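You operate a simulated robot arm through the tools that you are given. There is no shell and no other tool.

Carry out the task below with a simulated robot arm. There is one attempt and no reset: what you move stays moved.

TASK
Refill the pepper mill from the green jug and screw its knob tight.
Fine: park the knob in the round hole meanwhile; jug back; spill under a spoonful. Set down upright: green jug.

Only the result counts: the job must be done as asked and must still hold three seconds after the hand-in. Knocking over, shifting, dropping, spilling or breaking anything else fails it.

THE ROBOT
A 6-joint arm with a two-finger gripper, fixed in place. Base frame: the origin is on the floor under the middle of its stand, x ahead of it, y to its left, z up. Readings come in mm, rad, newtons and seconds.
With the tool pointing down near the work surface it reaches from about 140 to 660 mm from the base axis. Its first joint turns from -1.152 to 1.152 rad. Payload 2.45 kg.
The tool frame sits at the grasp point between the pads (the TCP): z along the fingers, y along the line on which they close. The tips reach 30 mm beyond it. The gripper opens to 106 mm; its body begins 79 mm behind the TCP.
Orientation is told as [roll, pitch, yaw] about the base's x, y, z axes, in that order, counted from this pose: with the fingers straight down and closing along the base's y, the tool's x points along the base's -x, its y along +y and its z along -z.

THE INTERFACE
- The arm moves only by the tool move_arm. Its argument "moves" is a list of rows, each a list of 7 numbers: the shift along the base's x, y, z in units of 400 mm (1.0 is 400 mm), then the turn, a rotation vector about the base's x, y, z in units of 180 degrees (1.0 is 180 degrees), then the closure in counts, from 0 (fully open) to 255 (shut). In form: [[dx, dy, dz, wx, wy, wz, gripper], ...]. A call has 1 to 20 rows; each row is the pose to reach, as a shift and turn from the pose commanded when the call began. A call with a number of a shift or a turn outside -1 to 1 is refused whole. Rows are played at 5 a second. More than 50 mm and 0.15 rad between two rows, or a gripper value outside its range, and nothing of the call is played. A pose out of reach is approached as far as the arm can. The call stops where the force on the tool passes 40 N (or 10 N more than at its start, if that is more) or the arm is blocked; 0.2 s more then pass. The fingers move at their own pace (about 153 mm/s each) and stop on an object; they squeeze with about 44 N. The grip force told is the motor's: it shows also when the fingers shut on nothing. Time passes only in rows, and 0.2 s behind the last, so rows that repeat a pose let the fingers close. The reply holds the time, the measured pose of the TCP, the force on the tool along the base axes, the opening and the grip force, in the units named above and with some noise, with the torque about the TCP (base axes, N m) and any sound that the robot's microphone picked up, and new pictures: "views" is both (left out), scene, wrist or none.
- Cameras (640 x 400 px; columns grow to the right, rows downward): "scene" is fixed at [62.1, 414.2, 1412.1]; the picture's right is [-0.72, -0.69, 0.00], its down [-0.35, 0.36, -0.86] and it looks along [0.60, -0.63, -0.50] (base axes); focal length 240 px, centre (320, 200). "wrist" rides on the gripper at [76, -2, -106] in the tool frame; the picture's right is [0.02, 1.00, 0.00], its down [-0.78, 0.02, -0.62] and it looks along [-0.62, 0.01, 0.78] (tool axes); focal length 247 px, centre (320, 200). There is no depth. A picture from a camera that has moved, and an enlarged one, comes with that camera's place and axes in the base frame and with its lens.
- close_up(camera, box): a new picture of the part [left, top, right, bottom] of that camera's present view, enlarged. No time passes.
- finish_job(): hands the job in; it is judged then, once.

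Places have to be worked out from the pictures, the camera data and where the tool is seen. Open the gripper and draw the arm clear of the work before you hand the job in, unless the task says otherwise.

The tools are called after "Request:" as name(argument=value, ...) on one line, values as JSON. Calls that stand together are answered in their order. move_arm: Moves the arm, as the interface text tells. Its arguments: {"type":"object","properties":{"moves":{"type":"array","items":{"type":"array","items":{"type":"number"}}},"views":{"type":"string","enum":["both","scene","wrist","none"]}},"required":["moves"]} The other tools are called the same way: close_up (camera, box) takes an enlarged picture of a part of a camera's view; finish_job () hands the job in.

At the start:

```text
t: 0.0
tool_pos: [330.2, -34.7, 1342.1]
orientation: [-0.001, 0.0, 0.0]
force: [0.2, 0.4, 0.1]
torque: [0.0, 0.0, -0.01]
width: 105.8
gripper_force: 0.1
```

scene: 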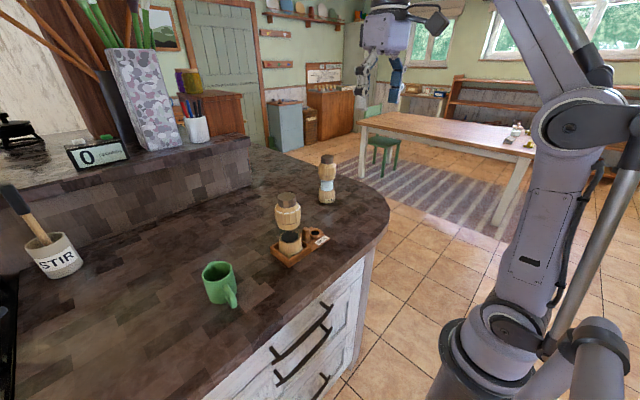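
wrist: 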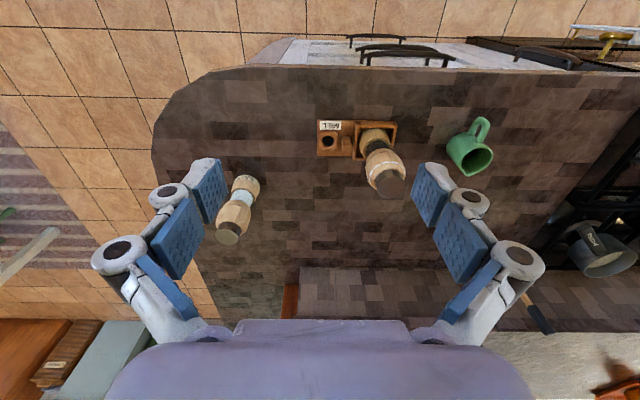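

The pictures show a counter with a green jug, a wooden stand holding a mill (one box with a mill and a round hole), and another mill nearby. I'll take close-ups to work out details before moving.

Request:
close_up(camera="scene", box=[190, 140, 350, 320])

Request:
close_up(camera="wrist", box=[300, 100, 520, 220])

Request:
close_up(camera="wrist", box=[200, 150, 300, 260])

Request:
close_up(camera="scene", box=[0, 60, 220, 300])

```text
2.22 times, centred on (270, 230) of scene
camera zoom: at [62.1, 414.2, 1412.1], right [-0.72, -0.69, 0.0], down [-0.35, 0.36, -0.86], along [0.6, -0.63, -0.5], focal length 534 px, centre (431, 133)
```

zoom: 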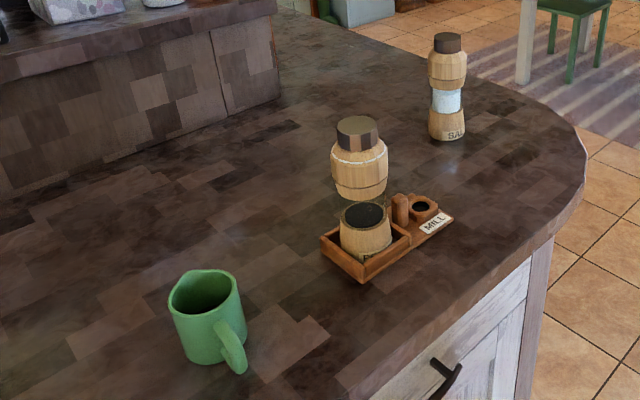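

```text
2.91 times, centred on (410, 160) of wrist
camera zoom: at [253.0, -36.7, 1446.6], right [-0.02, 1.0, 0.0], down [0.78, 0.02, 0.62], along [0.62, 0.01, -0.78], focal length 718 px, centre (58, 316)
```

zoom: 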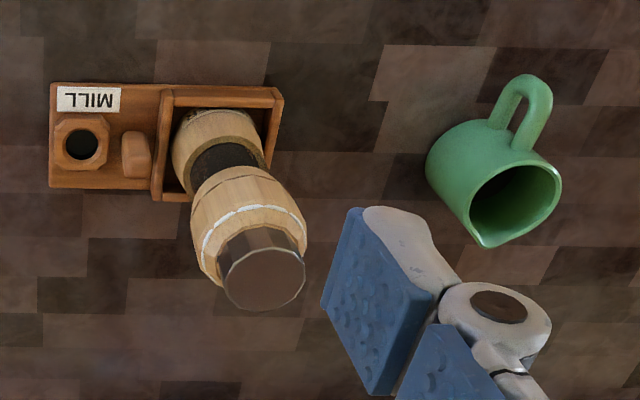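

```text
3.64 times, centred on (250, 205) of wrist
camera zoom: at [253.0, -36.7, 1446.6], right [-0.02, 1.0, 0.0], down [0.78, 0.02, 0.62], along [0.62, 0.01, -0.78], focal length 898 px, centre (574, 182)
```

zoom: 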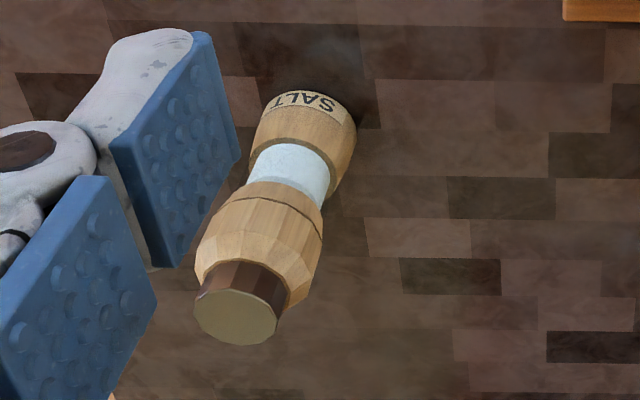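

```text
1.67 times, centred on (110, 180) of scene
camera zoom: at [62.1, 414.2, 1412.1], right [-0.72, -0.69, 0.0], down [-0.35, 0.36, -0.86], along [0.6, -0.63, -0.5], focal length 401 px, centre (670, 233)
```

zoom: 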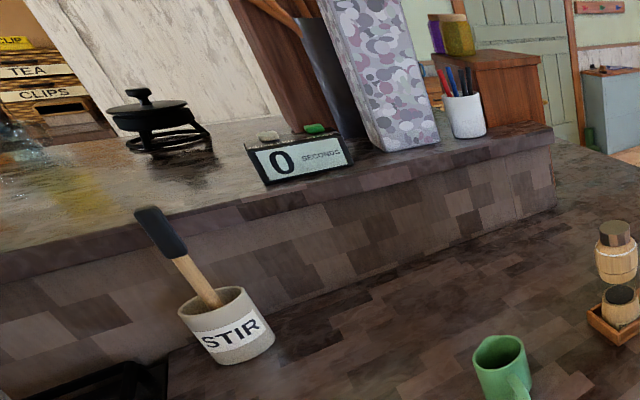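

The pepper mill (brown knob, nearly empty glass) stands in the tray at about x 490, y 85, with its knob top near z 1110. The jug is at about (475, 260). I'll move the arm closer to the mill for a better view, keeping it high and back.

Request:
move_arm(moves=[[-0.02, 0.08, -0.06, 0, 0, 0, 0], [-0.04, 0.16, -0.12, 0, 0, 0, 0], [-0.06, 0.24, -0.18, 0, 0, 0, 0], [-0.075, 0.3, -0.23, 0, 0, 0, 0], [-0.075, 0.3, -0.23, 0, 0, 0, 0]])

Request:
close_up(camera="scene", box=[260, 180, 340, 275])

```text
t: 1.2
tool_pos: [300.0, 85.7, 1248.5]
orientation: [0.0, 0.001, -0.001]
force: [-0.6, 0.3, 0.6]
torque: [-0.02, -0.03, -0.01]
width: 106.2
gripper_force: 0.0
camera wrist: at [222.9, 83.6, 1354.0], right [-0.02, 1.0, 0.0], down [0.78, 0.02, 0.62], along [0.62, 0.01, -0.78], focal length 247 px, centre (320, 200)
```

scene: 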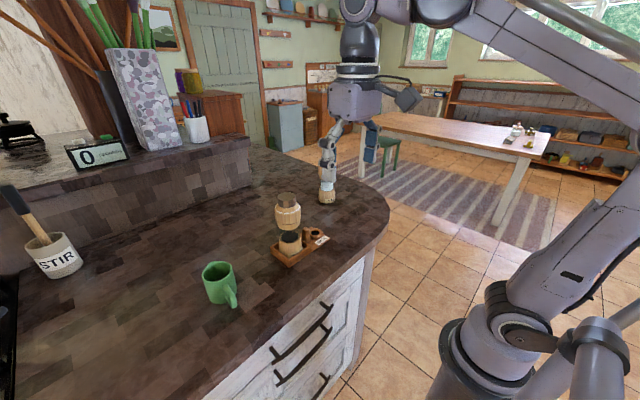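
wrist: 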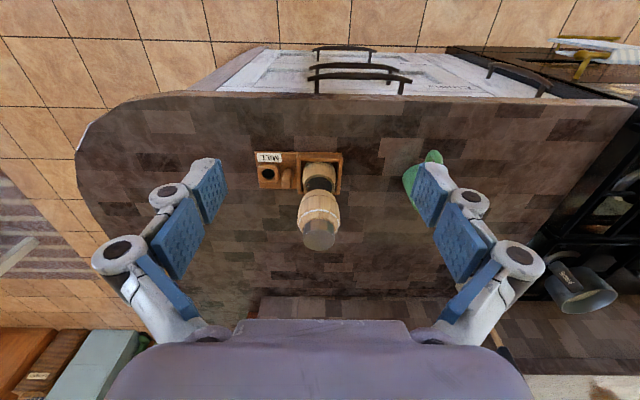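

```text
4.21 times, centred on (300, 228) of scene
camera zoom: at [62.1, 414.2, 1412.1], right [-0.72, -0.69, 0.0], down [-0.35, 0.36, -0.86], along [0.6, -0.63, -0.5], focal length 1012 px, centre (404, 84)
```

zoom: 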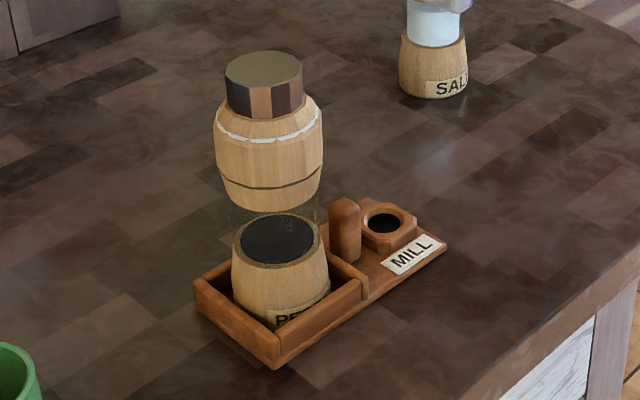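

The mill is labelled "PE…" and its glass is empty. The tray has a peg and a round hole in a boss. I'll zoom on the wrist view.

Request:
close_up(camera="wrist", box=[240, 140, 360, 260])

Request:
close_up(camera="wrist", box=[380, 130, 480, 230])

Request:
close_up(camera="scene", box=[190, 245, 260, 315])

```text
3.33 times, centred on (300, 200) of wrist
camera zoom: at [222.9, 83.6, 1354.0], right [-0.02, 1.0, 0.0], down [0.78, 0.02, 0.62], along [0.62, 0.01, -0.78], focal length 823 px, centre (387, 200)
```

zoom: 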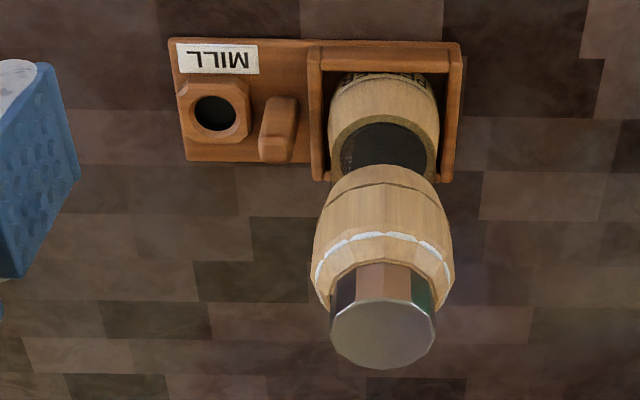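

```text
4.00 times, centred on (430, 180) of wrist
camera zoom: at [222.9, 83.6, 1354.0], right [-0.02, 1.0, 0.0], down [0.78, 0.02, 0.62], along [0.62, 0.01, -0.78], focal length 988 px, centre (-120, 280)
```

zoom: 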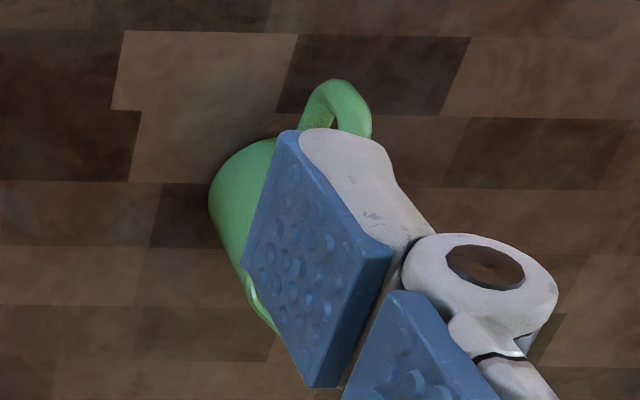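

```text
5.71 times, centred on (225, 280) of scene
camera zoom: at [62.1, 414.2, 1412.1], right [-0.72, -0.69, 0.0], down [-0.35, 0.36, -0.86], along [0.6, -0.63, -0.5], focal length 1373 px, centre (863, -257)
```

zoom: 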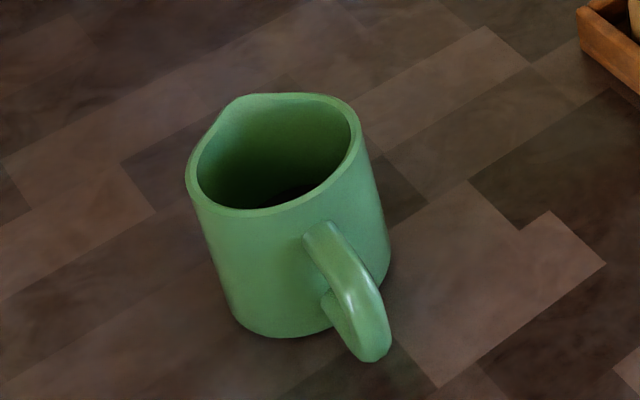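

Triangulating from the two wrist views puts the hole at about (492, -15, 933). The knob top centre is at about (491, 87, 1111), with the knob about 45 mm across and 20 mm tall. I'll move above the knob, tips well clear.

Request:
move_arm(moves=[[0.1, 0.001, -0.0, 0, 0, 0, 0], [0.2, 0.002, -0.0, 0, 0, 0, 0], [0.3, 0.003, -0.02, 0, 0, 0, 0], [0.4, 0.004, -0.06, 0, 0, 0, 0], [0.4765, 0.004, -0.12, 0, 0, 0, 0], [0.4765, 0.004, -0.17, 0, 0, 0, 0], [0.4765, 0.004, -0.17, 0, 0, 0, 0]])

Request:
close_up(camera="scene", box=[230, 100, 370, 280])

```text
t: 2.8
tool_pos: [490.3, 86.4, 1179.6]
orientation: [0.0, 0.001, 0.0]
force: [-0.1, 0.9, -0.4]
torque: [-0.02, 0.01, 0.02]
width: 106.1
gripper_force: 0.1
camera wrist: at [413.3, 84.7, 1284.5], right [-0.02, 1.0, 0.0], down [0.78, 0.02, 0.62], along [0.62, 0.01, -0.78], focal length 247 px, centre (320, 200)
```

scene: 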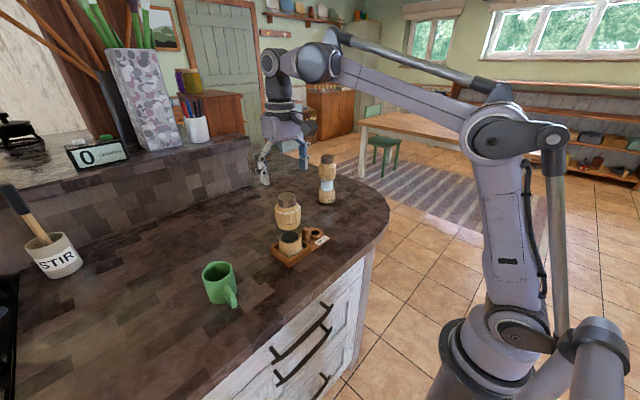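
wrist: 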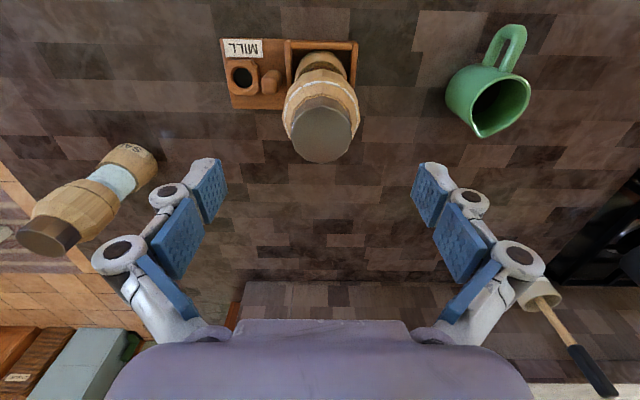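

```text
2.22 times, centred on (300, 190) of scene
camera zoom: at [62.1, 414.2, 1412.1], right [-0.72, -0.69, 0.0], down [-0.35, 0.36, -0.86], along [0.6, -0.63, -0.5], focal length 534 px, centre (364, 222)
```

zoom: 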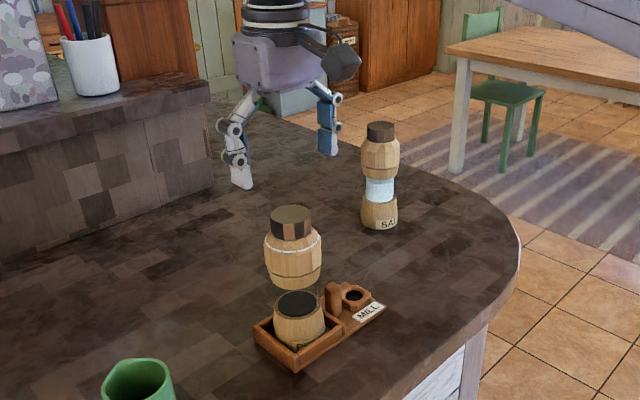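

The TCP is now above the knob. I'll zoom in on the wrist view to refine the knob's centre before descending.

Request:
close_up(camera="wrist", box=[215, 30, 375, 180])

Request:
close_up(camera="wrist", box=[430, 10, 560, 150])

```text
2.67 times, centred on (295, 105) of wrist
camera zoom: at [413.3, 84.7, 1284.5], right [-0.02, 1.0, 0.0], down [0.78, 0.02, 0.62], along [0.62, 0.01, -0.78], focal length 659 px, centre (387, 453)
```

zoom: 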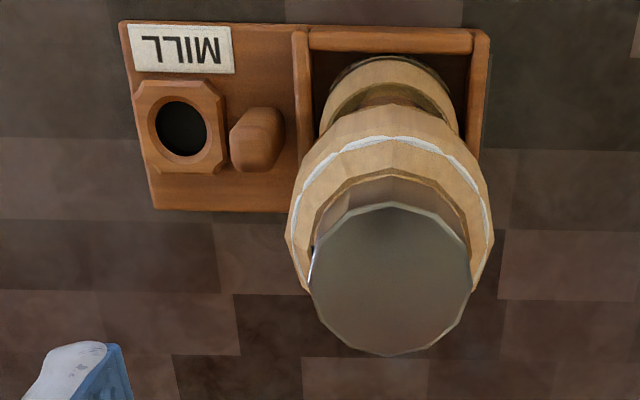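

```text
2.86 times, centred on (495, 80) of wrist
camera zoom: at [413.3, 84.7, 1284.5], right [-0.02, 1.0, 0.0], down [0.78, 0.02, 0.62], along [0.62, 0.01, -0.78], focal length 706 px, centre (-180, 543)
```

zoom: 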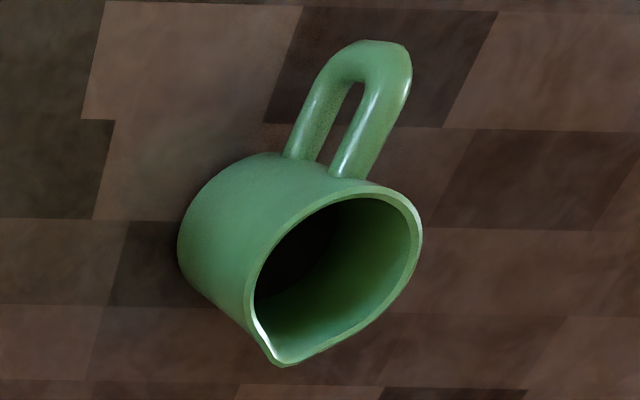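

The knob centre is at (490, 87), matching the TCP. Before descending I'll partly close the gripper up here to see how the tips move as they close.

Request:
move_arm(moves=[[0, 0.001, 0, 0, 0, 0, 110], [0, 0.001, 0, 0, 0, 0, 110], [0, 0.001, 0, 0, 0, 0, 110]])

Request:
close_up(camera="scene", box=[240, 110, 340, 230])

```text
t: 3.6
tool_pos: [490.3, 88.1, 1180.7]
orientation: [-0.001, 0.0, 0.001]
force: [-0.6, 0.0, -0.6]
torque: [0.02, -0.02, 0.01]
width: 60.1
gripper_force: 0.1
camera wrist: at [413.5, 85.1, 1285.3], right [-0.02, 1.0, 0.0], down [0.78, 0.02, 0.62], along [0.62, 0.01, -0.78], focal length 247 px, centre (320, 200)
```

scene: 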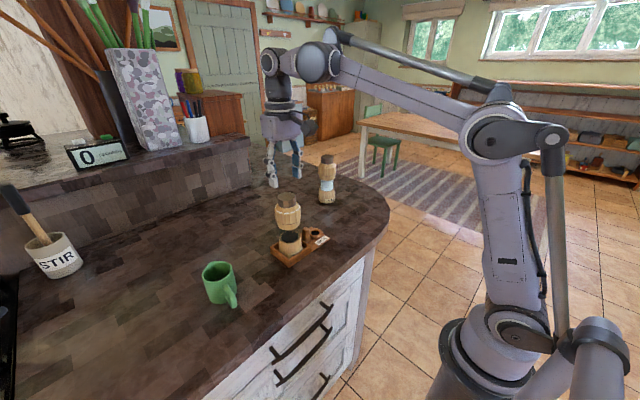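
wrist: 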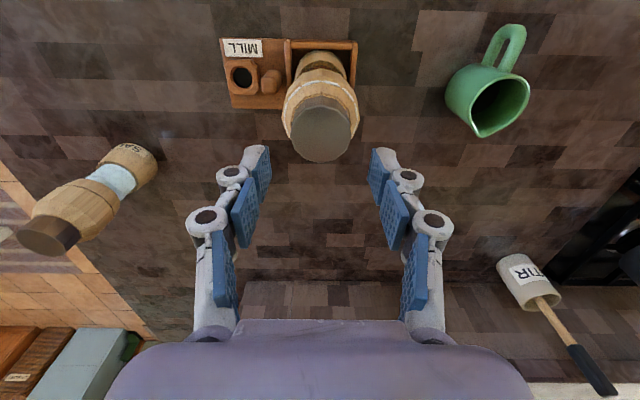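

```text
3.33 times, centred on (290, 170) of scene
camera zoom: at [62.1, 414.2, 1412.1], right [-0.72, -0.69, 0.0], down [-0.35, 0.36, -0.86], along [0.6, -0.63, -0.5], focal length 801 px, centre (420, 300)
```

zoom: 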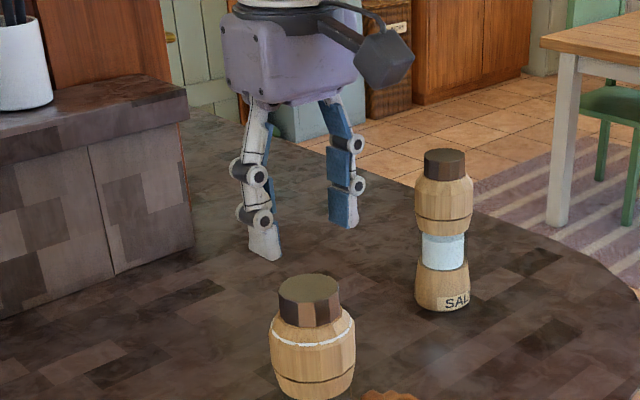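

The tips sit about 30 mm below the TCP at this opening. I'll descend to TCP z about 1125 so they stay just above the barrel shoulder (about 1092).

Request:
move_arm(moves=[[0, 0, -0.04, 0, 0, 0, 110], [0, 0, -0.08, 0, 0, 0, 110], [0, 0, -0.12, 0, 0, 0, 110], [0, 0, -0.138, 0, 0, 0, 110], [0, 0, -0.138, 0, 0, 0, 110]])

Request:
close_up(camera="scene", box=[240, 150, 340, 250])

Request:
close_up(camera="wrist", box=[240, 90, 400, 210])

```text
t: 4.8
tool_pos: [490.5, 87.6, 1124.1]
orientation: [0.0, 0.001, 0.0]
force: [-0.6, 0.1, 0.1]
torque: [-0.03, -0.02, 0.01]
width: 60.4
gripper_force: 0.1
camera wrist: at [413.3, 86.1, 1230.3], right [-0.02, 1.0, 0.0], down [0.78, 0.02, 0.62], along [0.62, 0.01, -0.78], focal length 247 px, centre (320, 200)
```

scene: 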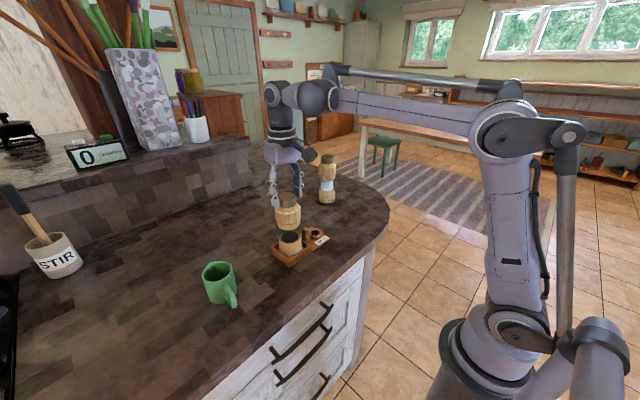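
wrist: 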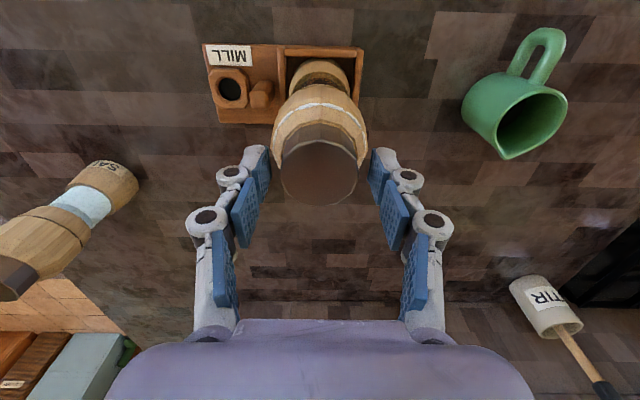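

```text
4.00 times, centred on (290, 200) of scene
camera zoom: at [62.1, 414.2, 1412.1], right [-0.72, -0.69, 0.0], down [-0.35, 0.36, -0.86], along [0.6, -0.63, -0.5], focal length 961 px, centre (440, 200)
```

zoom: 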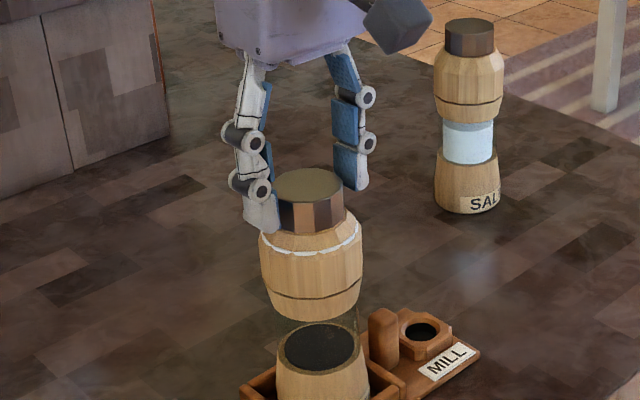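

```text
3.33 times, centred on (320, 150) of wrist
camera zoom: at [413.3, 86.1, 1230.3], right [-0.02, 1.0, 0.0], down [0.78, 0.02, 0.62], along [0.62, 0.01, -0.78], focal length 823 px, centre (320, 367)
```

zoom: 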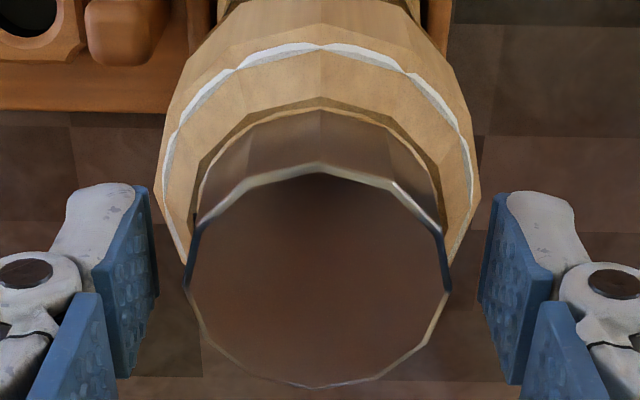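

The knob sits centred between the pads, with the tips just above the shoulder. I'll close on the knob.

Request:
move_arm(moves=[[0, 0, 0, 0, 0, 0, 160], [0, 0, 0, 0, 0, 0, 255], [0, 0, 0, 0, 0, 0, 255], [0, 0, 0, 0, 0, 0, 255]])

Request:
close_up(camera="scene", box=[240, 150, 340, 250])

```text
t: 5.8
tool_pos: [490.9, 87.9, 1125.1]
orientation: [0.001, -0.001, 0.0]
force: [-0.7, -2.2, 3.8]
torque: [-0.09, 0.03, 0.0]
width: 45.0
gripper_force: 44.0
camera wrist: at [413.3, 86.0, 1230.5], right [-0.02, 1.0, 0.0], down [0.78, 0.02, 0.62], along [0.62, 0.01, -0.78], focal length 247 px, centre (320, 200)
```

scene: 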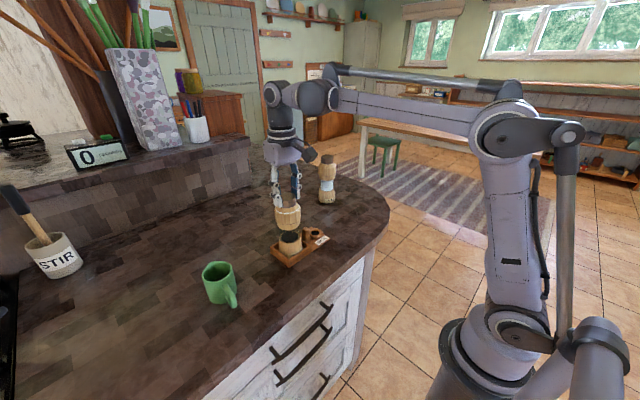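
wrist: 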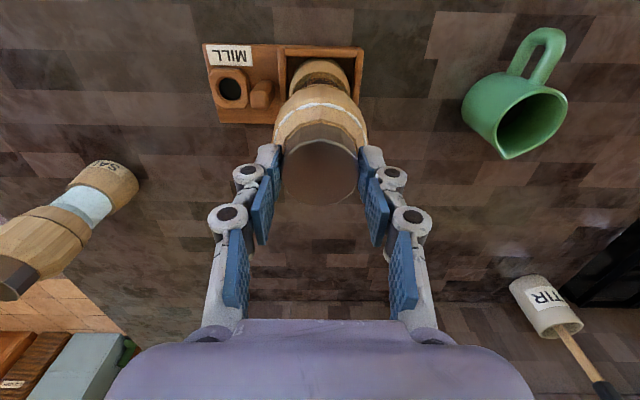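

```text
4.00 times, centred on (290, 200) of scene
camera zoom: at [62.1, 414.1, 1412.1], right [-0.72, -0.69, 0.0], down [-0.35, 0.36, -0.86], along [0.6, -0.63, -0.5], focal length 961 px, centre (440, 200)
```

zoom: 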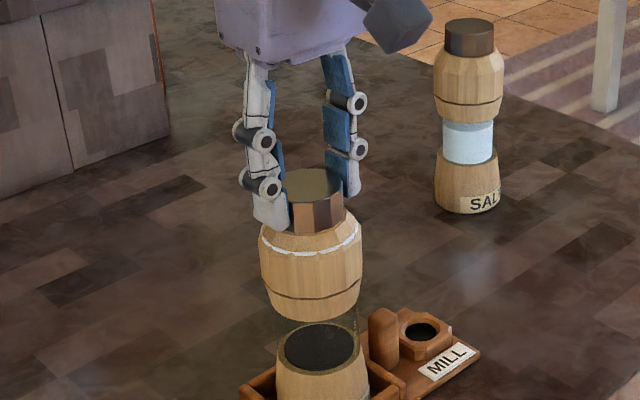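

The knob is held (width 45 mm, 44 N). I'll start unscrewing counter-clockwise by about 0.7 rad and watch the torque and vertical force.

Request:
move_arm(moves=[[0, 0, 0, 0, 0, 0.0445, 255], [0, 0, 0, 0, 0, 0.089, 255], [0, 0, 0, 0, 0, 0.1335, 255], [0, 0, 0, 0, 0, 0.178, 255], [0, 0, 0, 0, 0, 0.2225, 255]])

Request:
close_up(camera="scene", box=[240, 170, 340, 270])

```text
t: 7.0
tool_pos: [491.0, 87.0, 1125.9]
orientation: [0.001, 0.0, 0.701]
force: [-0.4, 0.0, -5.3]
torque: [-0.02, 0.0, -0.05]
width: 45.1
gripper_force: 44.1
camera wrist: at [432.8, 36.8, 1231.0], right [-0.66, 0.75, 0.0], down [0.59, 0.52, 0.62], along [0.47, 0.41, -0.78], focal length 247 px, centre (320, 200)
```

scene: 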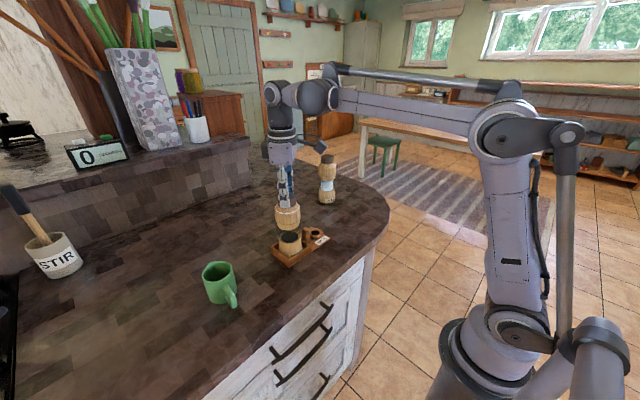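
wrist: 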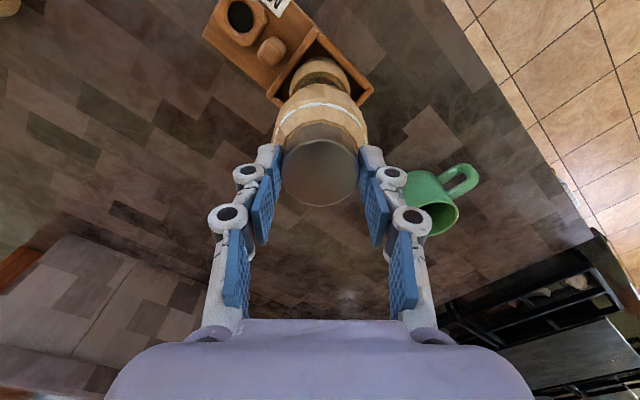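

```text
4.00 times, centred on (290, 220) of scene
camera zoom: at [62.2, 414.2, 1412.1], right [-0.72, -0.69, 0.0], down [-0.35, 0.36, -0.86], along [0.6, -0.63, -0.5], focal length 961 px, centre (440, 120)
```

zoom: 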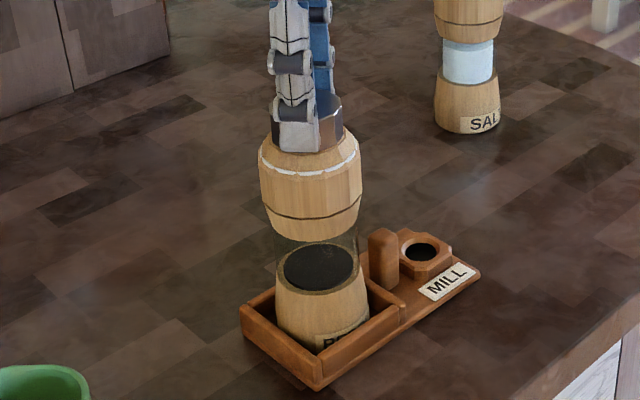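

Torque is small and the mill label hasn't turned, so the knob is turning freely. I'll continue counter-clockwise and watch z and the forces.

Request:
move_arm(moves=[[0, 0, 0, 0, 0, 0.0445, 255], [0, 0, 0, 0, 0, 0.089, 255], [0, 0, 0, 0, 0, 0.1335, 255], [0, 0, 0, 0, 0, 0.178, 255], [0, 0, 0, 0, 0, 0.2225, 255], [0, 0, 0, 0, 0, 0.267, 255], [0, 0, 0, 0, 0, 0.3115, 255], [0, 0, 0, 0, 0, 0.356, 255], [0, 0, 0, 0, 0, 0.4, 255]])

Request:
close_up(camera="scene", box=[240, 170, 340, 270])

Request:
close_up(camera="wrist", box=[260, 60, 380, 210])

```text
t: 9.0
tool_pos: [491.0, 87.4, 1126.1]
orientation: [0.0, -0.001, 1.959]
force: [0.7, -0.3, 2.1]
torque: [-0.04, -0.01, -0.04]
width: 45.1
gripper_force: 44.4
camera wrist: at [520.5, 16.5, 1231.3], right [-0.92, -0.4, 0.0], down [-0.31, 0.72, 0.62], along [-0.25, 0.57, -0.78], focal length 247 px, centre (320, 200)
```

scene: 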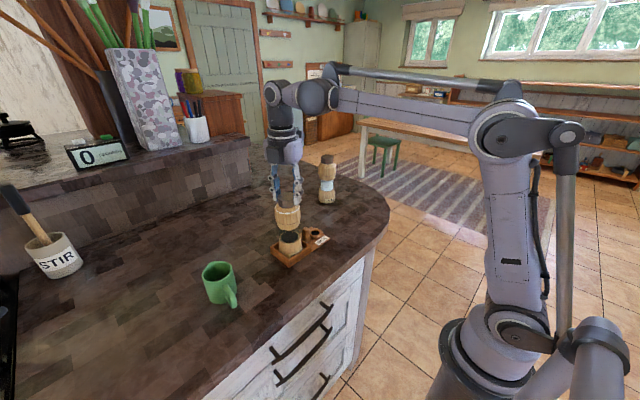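
wrist: 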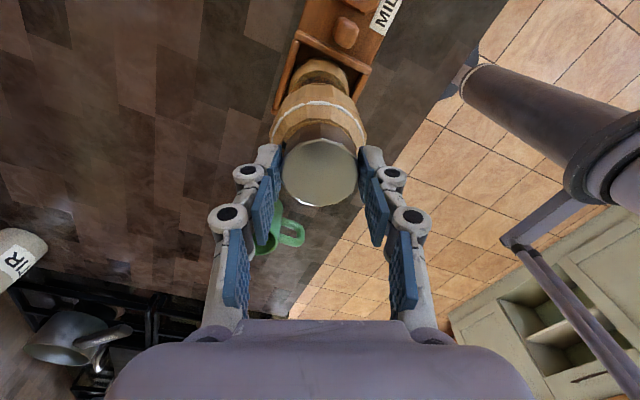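

```text
4.00 times, centred on (290, 220) of scene
camera zoom: at [62.1, 414.2, 1412.1], right [-0.72, -0.69, 0.0], down [-0.35, 0.36, -0.86], along [0.6, -0.63, -0.5], focal length 961 px, centre (440, 120)
```

zoom: 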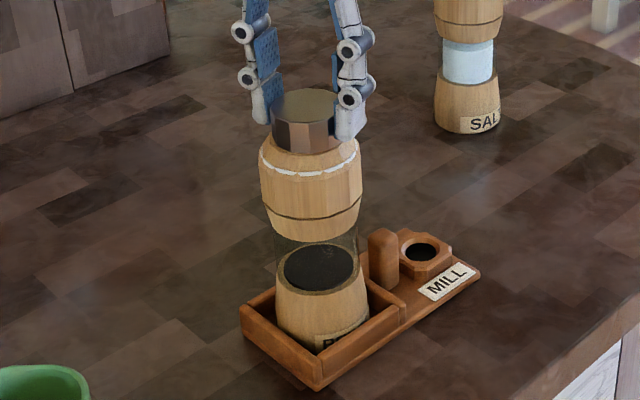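

```text
2.67 times, centred on (320, 135) of wrist
camera zoom: at [520.5, 16.5, 1231.3], right [-0.92, -0.4, 0.0], down [-0.31, 0.72, 0.62], along [-0.25, 0.57, -0.78], focal length 659 px, centre (320, 373)
```

zoom: 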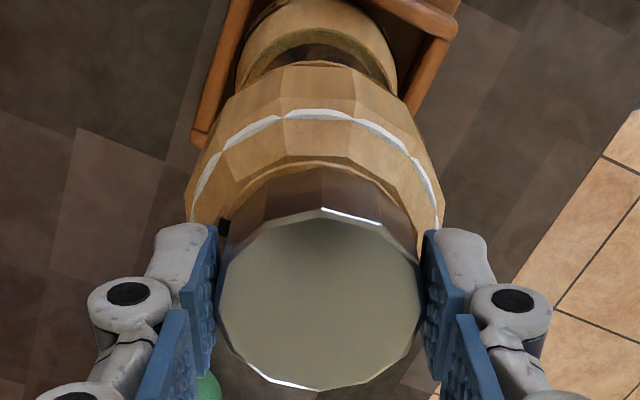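

The knob turns with the gripper and the mill stays put. I'll keep going counter-clockwise and check whether the wrist has the range.

Request:
move_arm(moves=[[0, 0, 0, 0, 0, 0.0445, 255], [0, 0, 0, 0, 0, 0.089, 255], [0, 0, 0, 0, 0, 0.1335, 255], [0, 0, 0, 0, 0, 0.178, 255], [0, 0, 0, 0, 0, 0.2225, 255], [0, 0, 0, 0, 0, 0.267, 255], [0, 0, 0, 0, 0, 0.3115, 255], [0, 0, 0, 0, 0, 0.356, 255], [0, 0, 0, 0, 0, 0.4, 255]])

Request:
close_up(camera="scene", box=[240, 170, 340, 270])

Request:
close_up(camera="wrist", box=[260, 60, 380, 210])

```text
t: 11.0
tool_pos: [488.4, 94.5, 1127.8]
orientation: [0.005, 0.001, -3.077]
force: [0.7, -3.8, 1.4]
torque: [-0.33, -0.08, -0.14]
width: 45.2
gripper_force: 44.4
out of reach, approached as far as the arm can: row 9
camera wrist: at [565.0, 101.2, 1232.1], right [0.09, -1.0, 0.01], down [-0.78, -0.06, 0.62], along [-0.62, -0.06, -0.78], focal length 247 px, centre (320, 200)
```

scene: 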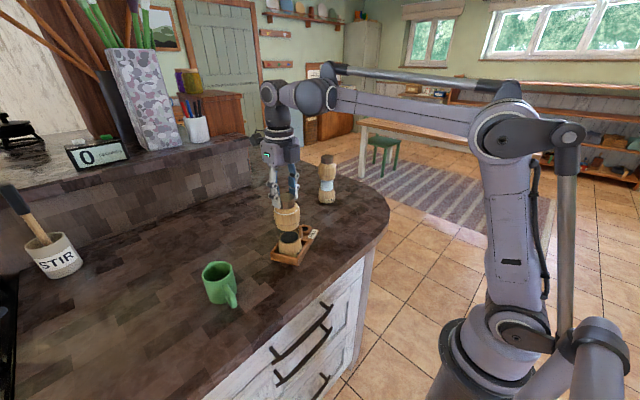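
wrist: 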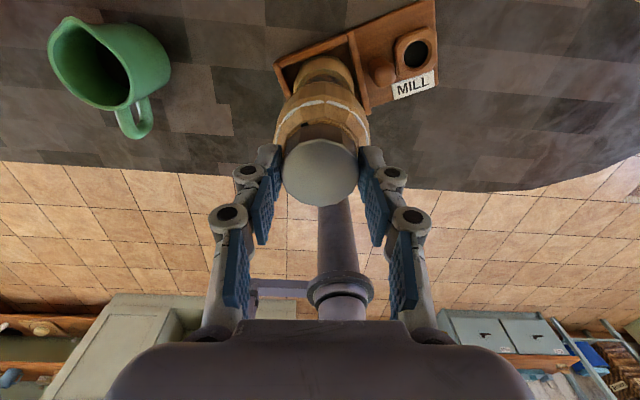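

```text
4.00 times, centred on (290, 220) of scene
camera zoom: at [62.2, 414.1, 1412.1], right [-0.72, -0.69, 0.0], down [-0.35, 0.36, -0.86], along [0.6, -0.63, -0.5], focal length 961 px, centre (440, 120)
```

zoom: 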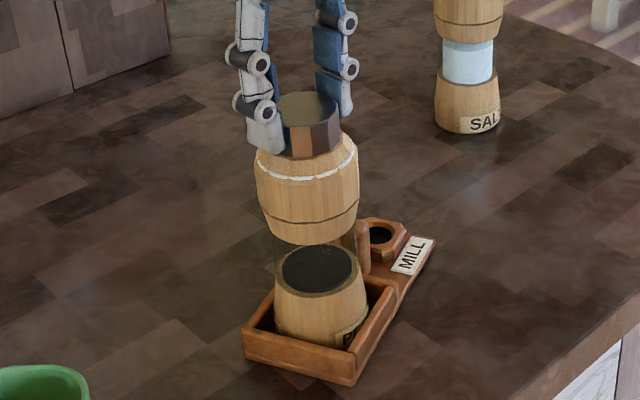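

```text
2.67 times, centred on (320, 135) of wrist
camera zoom: at [565.0, 101.2, 1232.1], right [0.09, -1.0, 0.01], down [-0.78, -0.06, 0.62], along [-0.62, -0.06, -0.78], focal length 659 px, centre (320, 373)
```

zoom: 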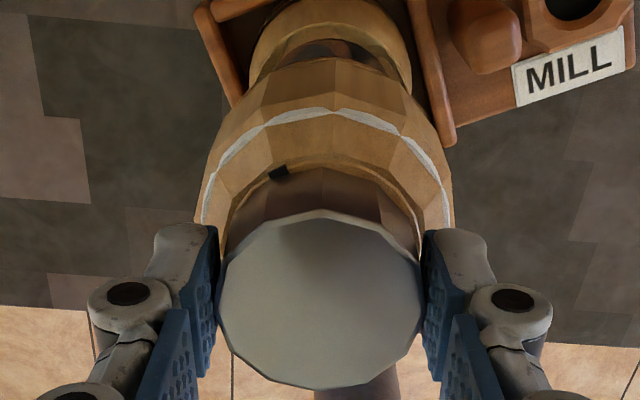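

The last row hit the wrist limit: the TCP drifted to y 94.5 and the tray has been dragged round by roughly 20°. I'll release the knob now, back straight up, and look at the state before correcting anything.

Request:
move_arm(moves=[[0, 0, 0, 0, 0, 0, 110], [0, 0, 0, 0, 0, 0, 110], [0, 0, 0, 0, 0, 0, 100]])

Request:
close_up(camera="scene", box=[240, 170, 340, 270])

Request:
close_up(camera="wrist", box=[240, 0, 440, 210])

```text
t: 11.8
tool_pos: [489.1, 94.4, 1127.0]
orientation: [0.005, -0.001, -3.081]
force: [0.5, 0.9, 0.1]
torque: [0.0, -0.02, 0.03]
width: 64.5
gripper_force: 0.0
camera wrist: at [565.0, 102.2, 1232.0], right [0.08, -1.0, 0.0], down [-0.78, -0.06, 0.62], along [-0.62, -0.06, -0.78], focal length 247 px, centre (320, 200)
```

scene: 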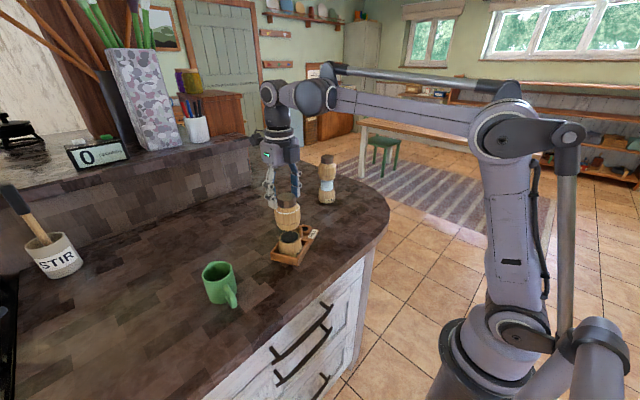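
wrist: 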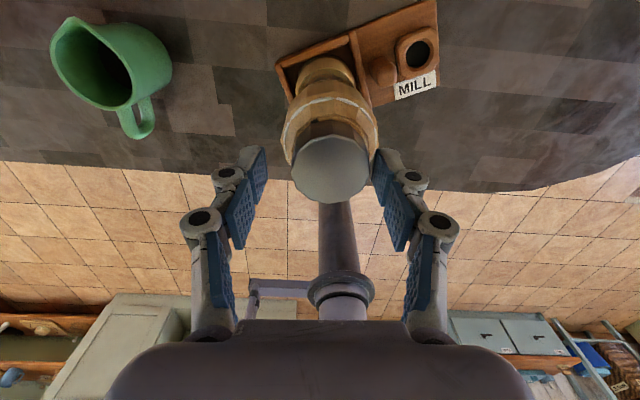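

```text
4.00 times, centred on (290, 220) of scene
camera zoom: at [62.1, 414.2, 1412.1], right [-0.72, -0.69, 0.0], down [-0.35, 0.36, -0.86], along [0.6, -0.63, -0.5], focal length 961 px, centre (440, 120)
```

zoom: 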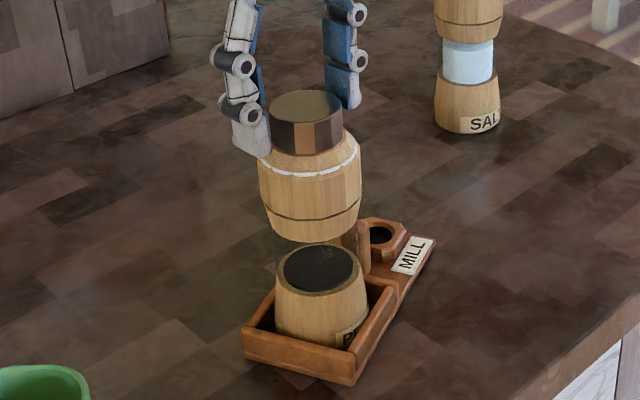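

```text
1.90 times, centred on (340, 105) of wrist
camera zoom: at [565.0, 102.2, 1232.0], right [0.08, -1.0, 0.0], down [-0.78, -0.06, 0.62], along [-0.62, -0.06, -0.78], focal length 470 px, centre (282, 381)
```

zoom: 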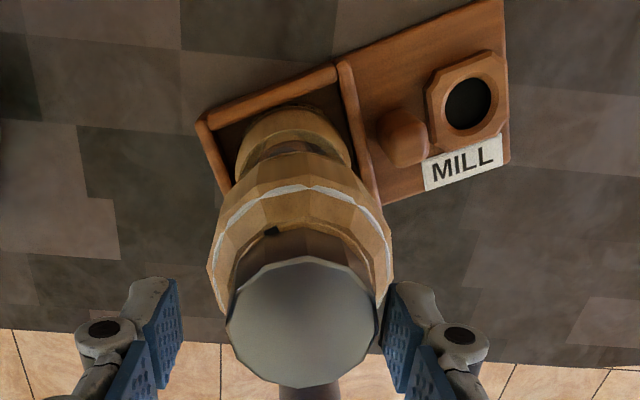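

On release the mill sprang back upright at its original spot. The mill and tray are turned about 24° counter-clockwise, which I can undo later. I'll raise clear and wind the wrist back clockwise to regain range.

Request:
move_arm(moves=[[0, 0, 0.06, 0, 0, 0, 100], [0, 0, 0.12, 0, 0, 0, 100], [0, 0, 0.12, 0, 0, -0.046, 100], [0, 0, 0.12, 0, 0, -0.092, 100], [0, 0, 0.12, 0, 0, -0.138, 100], [0, 0, 0.12, 0, 0, -0.184, 100], [0, 0, 0.12, 0, 0, -0.23, 100], [0, 0, 0.12, 0, 0, -0.276, 100], [0, 0, 0.12, 0, 0, -0.322, 100], [0, 0, 0.12, 0, 0, -0.368, 100], [0, 0, 0.12, 0, 0, -0.414, 100], [0, 0, 0.12, 0, 0, -0.46, 100], [0, 0, 0.12, 0, 0, -0.506, 100], [0, 0, 0.12, 0, 0, -0.552, 100], [0, 0, 0.12, 0, 0, -0.598, 100], [0, 0, 0.12, 0, 0, -0.644, 100], [0, 0, 0.12, 0, 0, -0.69, 100], [0, 0, 0.12, 0, 0, -0.736, 100], [0, 0, 0.12, 0, 0, -0.782, 100], [0, 0, 0.12, 0, 0, -0.828, 100]])

Request:
close_up(camera="scene", box=[240, 170, 340, 270])

Request:
close_up(camera="wrist", box=[240, 0, 440, 210])

```text
t: 16.0
tool_pos: [488.9, 95.9, 1174.8]
orientation: [0.001, 0.0, 0.607]
force: [0.4, -0.6, 0.7]
torque: [-0.01, -0.03, 0.02]
width: 64.6
gripper_force: 0.1
camera wrist: at [427.0, 49.9, 1279.5], right [-0.59, 0.81, 0.0], down [0.63, 0.46, 0.62], along [0.5, 0.37, -0.78], focal length 247 px, centre (320, 200)
```

scene: 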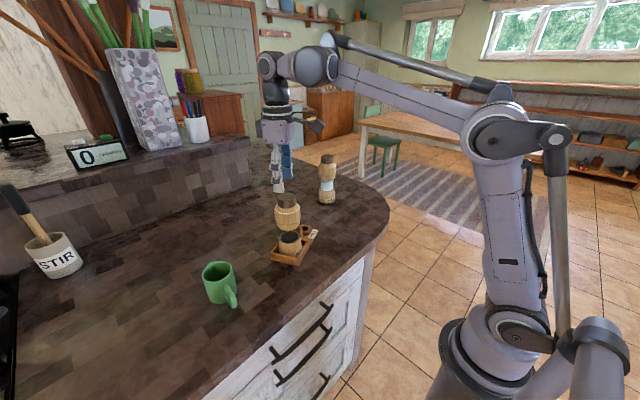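
wrist: 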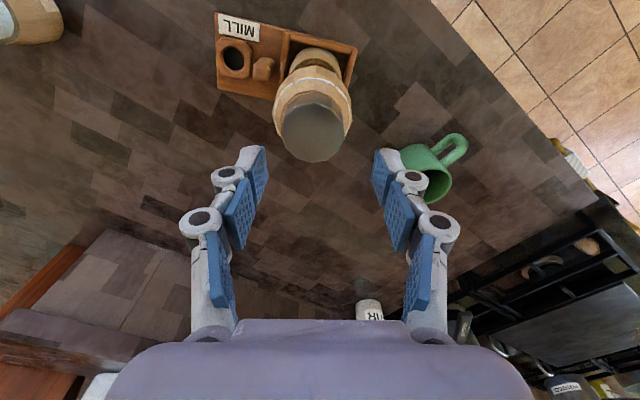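

```text
4.00 times, centred on (290, 220) of scene
camera zoom: at [62.1, 414.2, 1412.1], right [-0.72, -0.69, 0.0], down [-0.35, 0.36, -0.86], along [0.6, -0.63, -0.5], focal length 961 px, centre (440, 120)
```

zoom: 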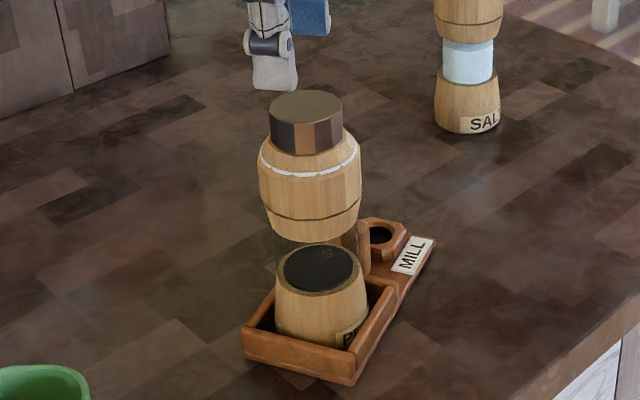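

```text
1.90 times, centred on (340, 105) of wrist
camera zoom: at [427.0, 49.9, 1279.5], right [-0.59, 0.81, 0.0], down [0.63, 0.46, 0.62], along [0.5, 0.37, -0.78], focal length 470 px, centre (282, 381)
```

zoom: 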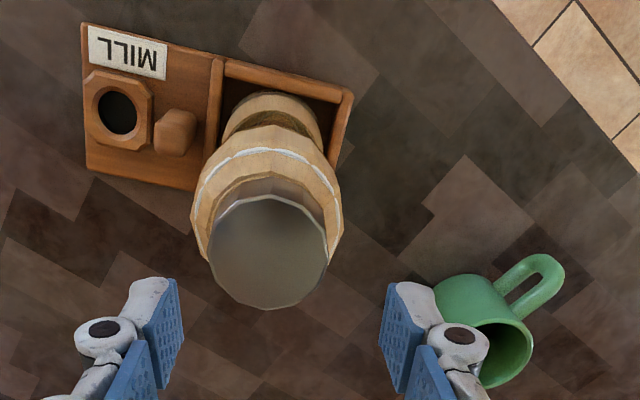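

The TCP is about 8 mm off in y because the clipped pose became the command. The knob measures about (489, 88) and the hole is now at about (532, -5). I'll correct y and wind further clockwise to about yaw -2.3.

Request:
move_arm(moves=[[0.002, -0.0185, 0, 0, 0, -0.046, 100], [0.002, -0.0185, 0, 0, 0, -0.092, 100], [0.002, -0.0185, 0, 0, 0, -0.138, 100], [0.002, -0.0185, 0, 0, 0, -0.184, 100], [0.002, -0.0185, 0, 0, 0, -0.23, 100], [0.002, -0.0185, 0, 0, 0, -0.276, 100], [0.002, -0.0185, 0, 0, 0, -0.322, 100], [0.002, -0.0185, 0, 0, 0, -0.368, 100], [0.002, -0.0185, 0, 0, 0, -0.414, 100], [0.002, -0.0185, 0, 0, 0, -0.46, 100], [0.002, -0.0185, 0, 0, 0, -0.506, 100], [0.002, -0.0185, 0, 0, 0, -0.552, 100], [0.002, -0.0185, 0, 0, 0, -0.598, 100], [0.002, -0.0185, 0, 0, 0, -0.644, 100], [0.002, -0.0185, 0, 0, 0, -0.69, 100], [0.002, -0.0185, 0, 0, 0, -0.736, 100], [0.002, -0.0185, 0, 0, 0, -0.782, 100], [0.002, -0.0185, 0, 0, 0, -0.828, 100], [0.002, -0.0185, 0, 0, 0, -0.874, 100], [0.002, -0.0185, 0, 0, 0, -0.92, 100]])

Request:
close_up(camera="wrist", box=[220, 0, 420, 210])

```text
t: 20.2
tool_pos: [489.4, 86.9, 1174.6]
orientation: [-0.001, 0.0, -2.283]
force: [0.3, -0.9, -0.9]
torque: [0.02, -0.02, 0.02]
width: 64.3
gripper_force: 0.1
camera wrist: at [537.7, 146.4, 1279.4], right [0.77, -0.64, 0.0], down [-0.5, -0.6, 0.62], along [-0.4, -0.48, -0.78], focal length 247 px, centre (320, 200)
```

scene: 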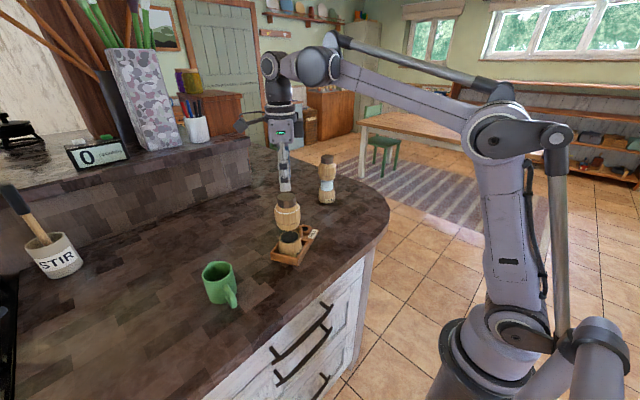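
wrist: 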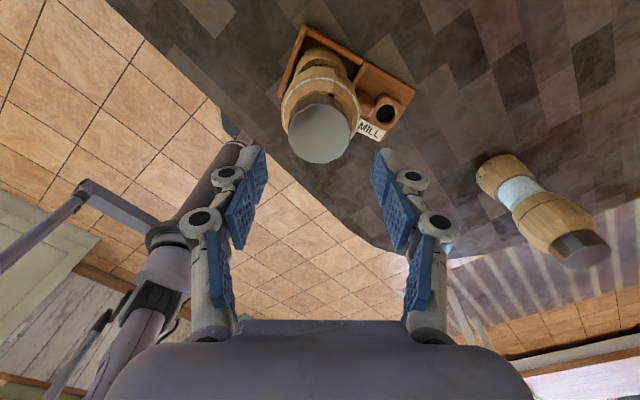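

```text
1.90 times, centred on (320, 105) of wrist
camera zoom: at [537.7, 146.4, 1279.4], right [0.77, -0.64, 0.0], down [-0.5, -0.6, 0.62], along [-0.4, -0.48, -0.78], focal length 470 px, centre (320, 381)
```

zoom: 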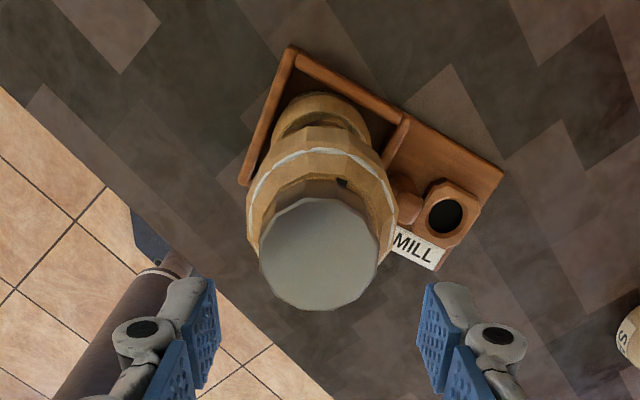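

The wrist is at yaw -2.28 with about 5 rad of counter-clockwise range available. I'll descend onto the knob at about (490.5, 88.5) and grip again.

Request:
move_arm(moves=[[0.0025, 0.0035, -0.05, 0, 0, 0, 100], [0.0025, 0.0035, -0.1, 0, 0, 0, 100], [0.0025, 0.0035, -0.121, 0, 0, 0, 100], [0.0025, 0.0035, -0.121, 0, 0, 0, 100], [0.0025, 0.0035, -0.121, 0, 0, 0, 160], [0.0025, 0.0035, -0.121, 0, 0, 0, 255], [0.0025, 0.0035, -0.121, 0, 0, 0, 255], [0.0025, 0.0035, -0.121, 0, 0, 0, 255]])

Request:
close_up(camera="scene", box=[240, 170, 340, 270])

Request:
close_up(camera="wrist", box=[260, 60, 380, 210])

```text
t: 22.0
tool_pos: [490.7, 89.5, 1125.9]
orientation: [0.0, 0.0, -2.279]
force: [-0.5, 1.0, -1.1]
torque: [0.06, 0.1, -0.05]
width: 43.8
gripper_force: 44.3
camera wrist: at [539.7, 148.2, 1230.9], right [0.77, -0.63, 0.0], down [-0.5, -0.61, 0.62], along [-0.39, -0.48, -0.78], focal length 247 px, centre (320, 200)
```

scene: 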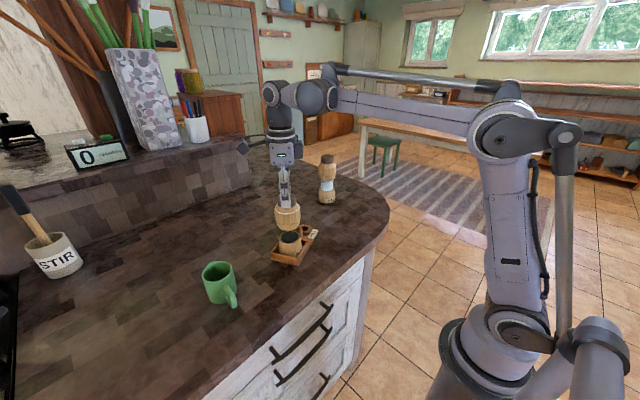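
wrist: 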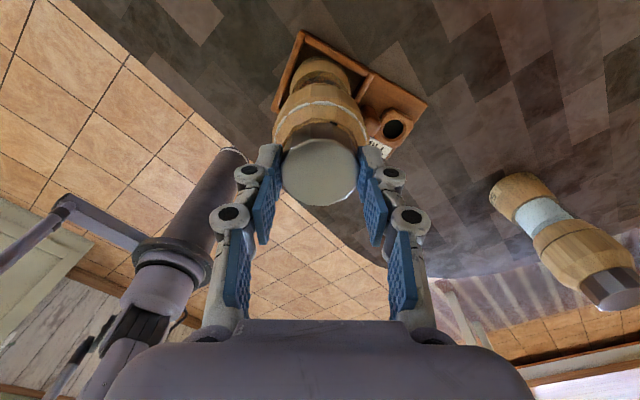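

```text
4.00 times, centred on (290, 220) of scene
camera zoom: at [62.1, 414.2, 1412.1], right [-0.72, -0.69, 0.0], down [-0.35, 0.36, -0.86], along [0.6, -0.63, -0.5], focal length 961 px, centre (440, 120)
```

zoom: 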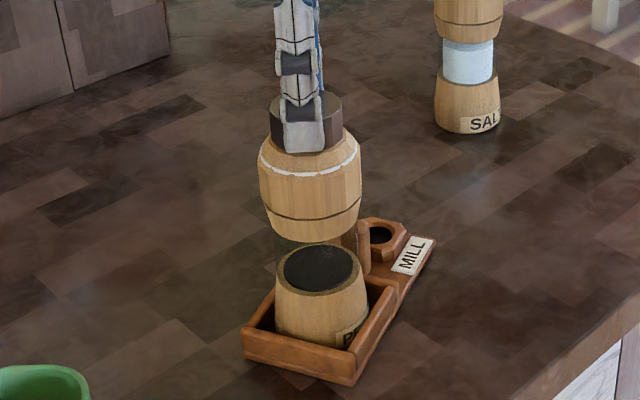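

```text
2.67 times, centred on (320, 135) of wrist
camera zoom: at [539.7, 148.2, 1230.9], right [0.77, -0.63, 0.0], down [-0.5, -0.61, 0.62], along [-0.39, -0.48, -0.78], focal length 659 px, centre (320, 373)
```

zoom: 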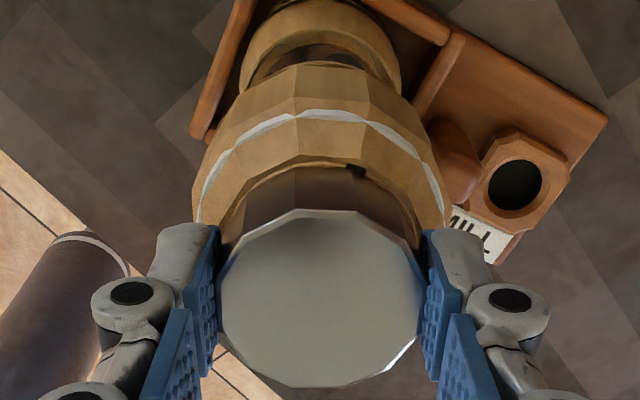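

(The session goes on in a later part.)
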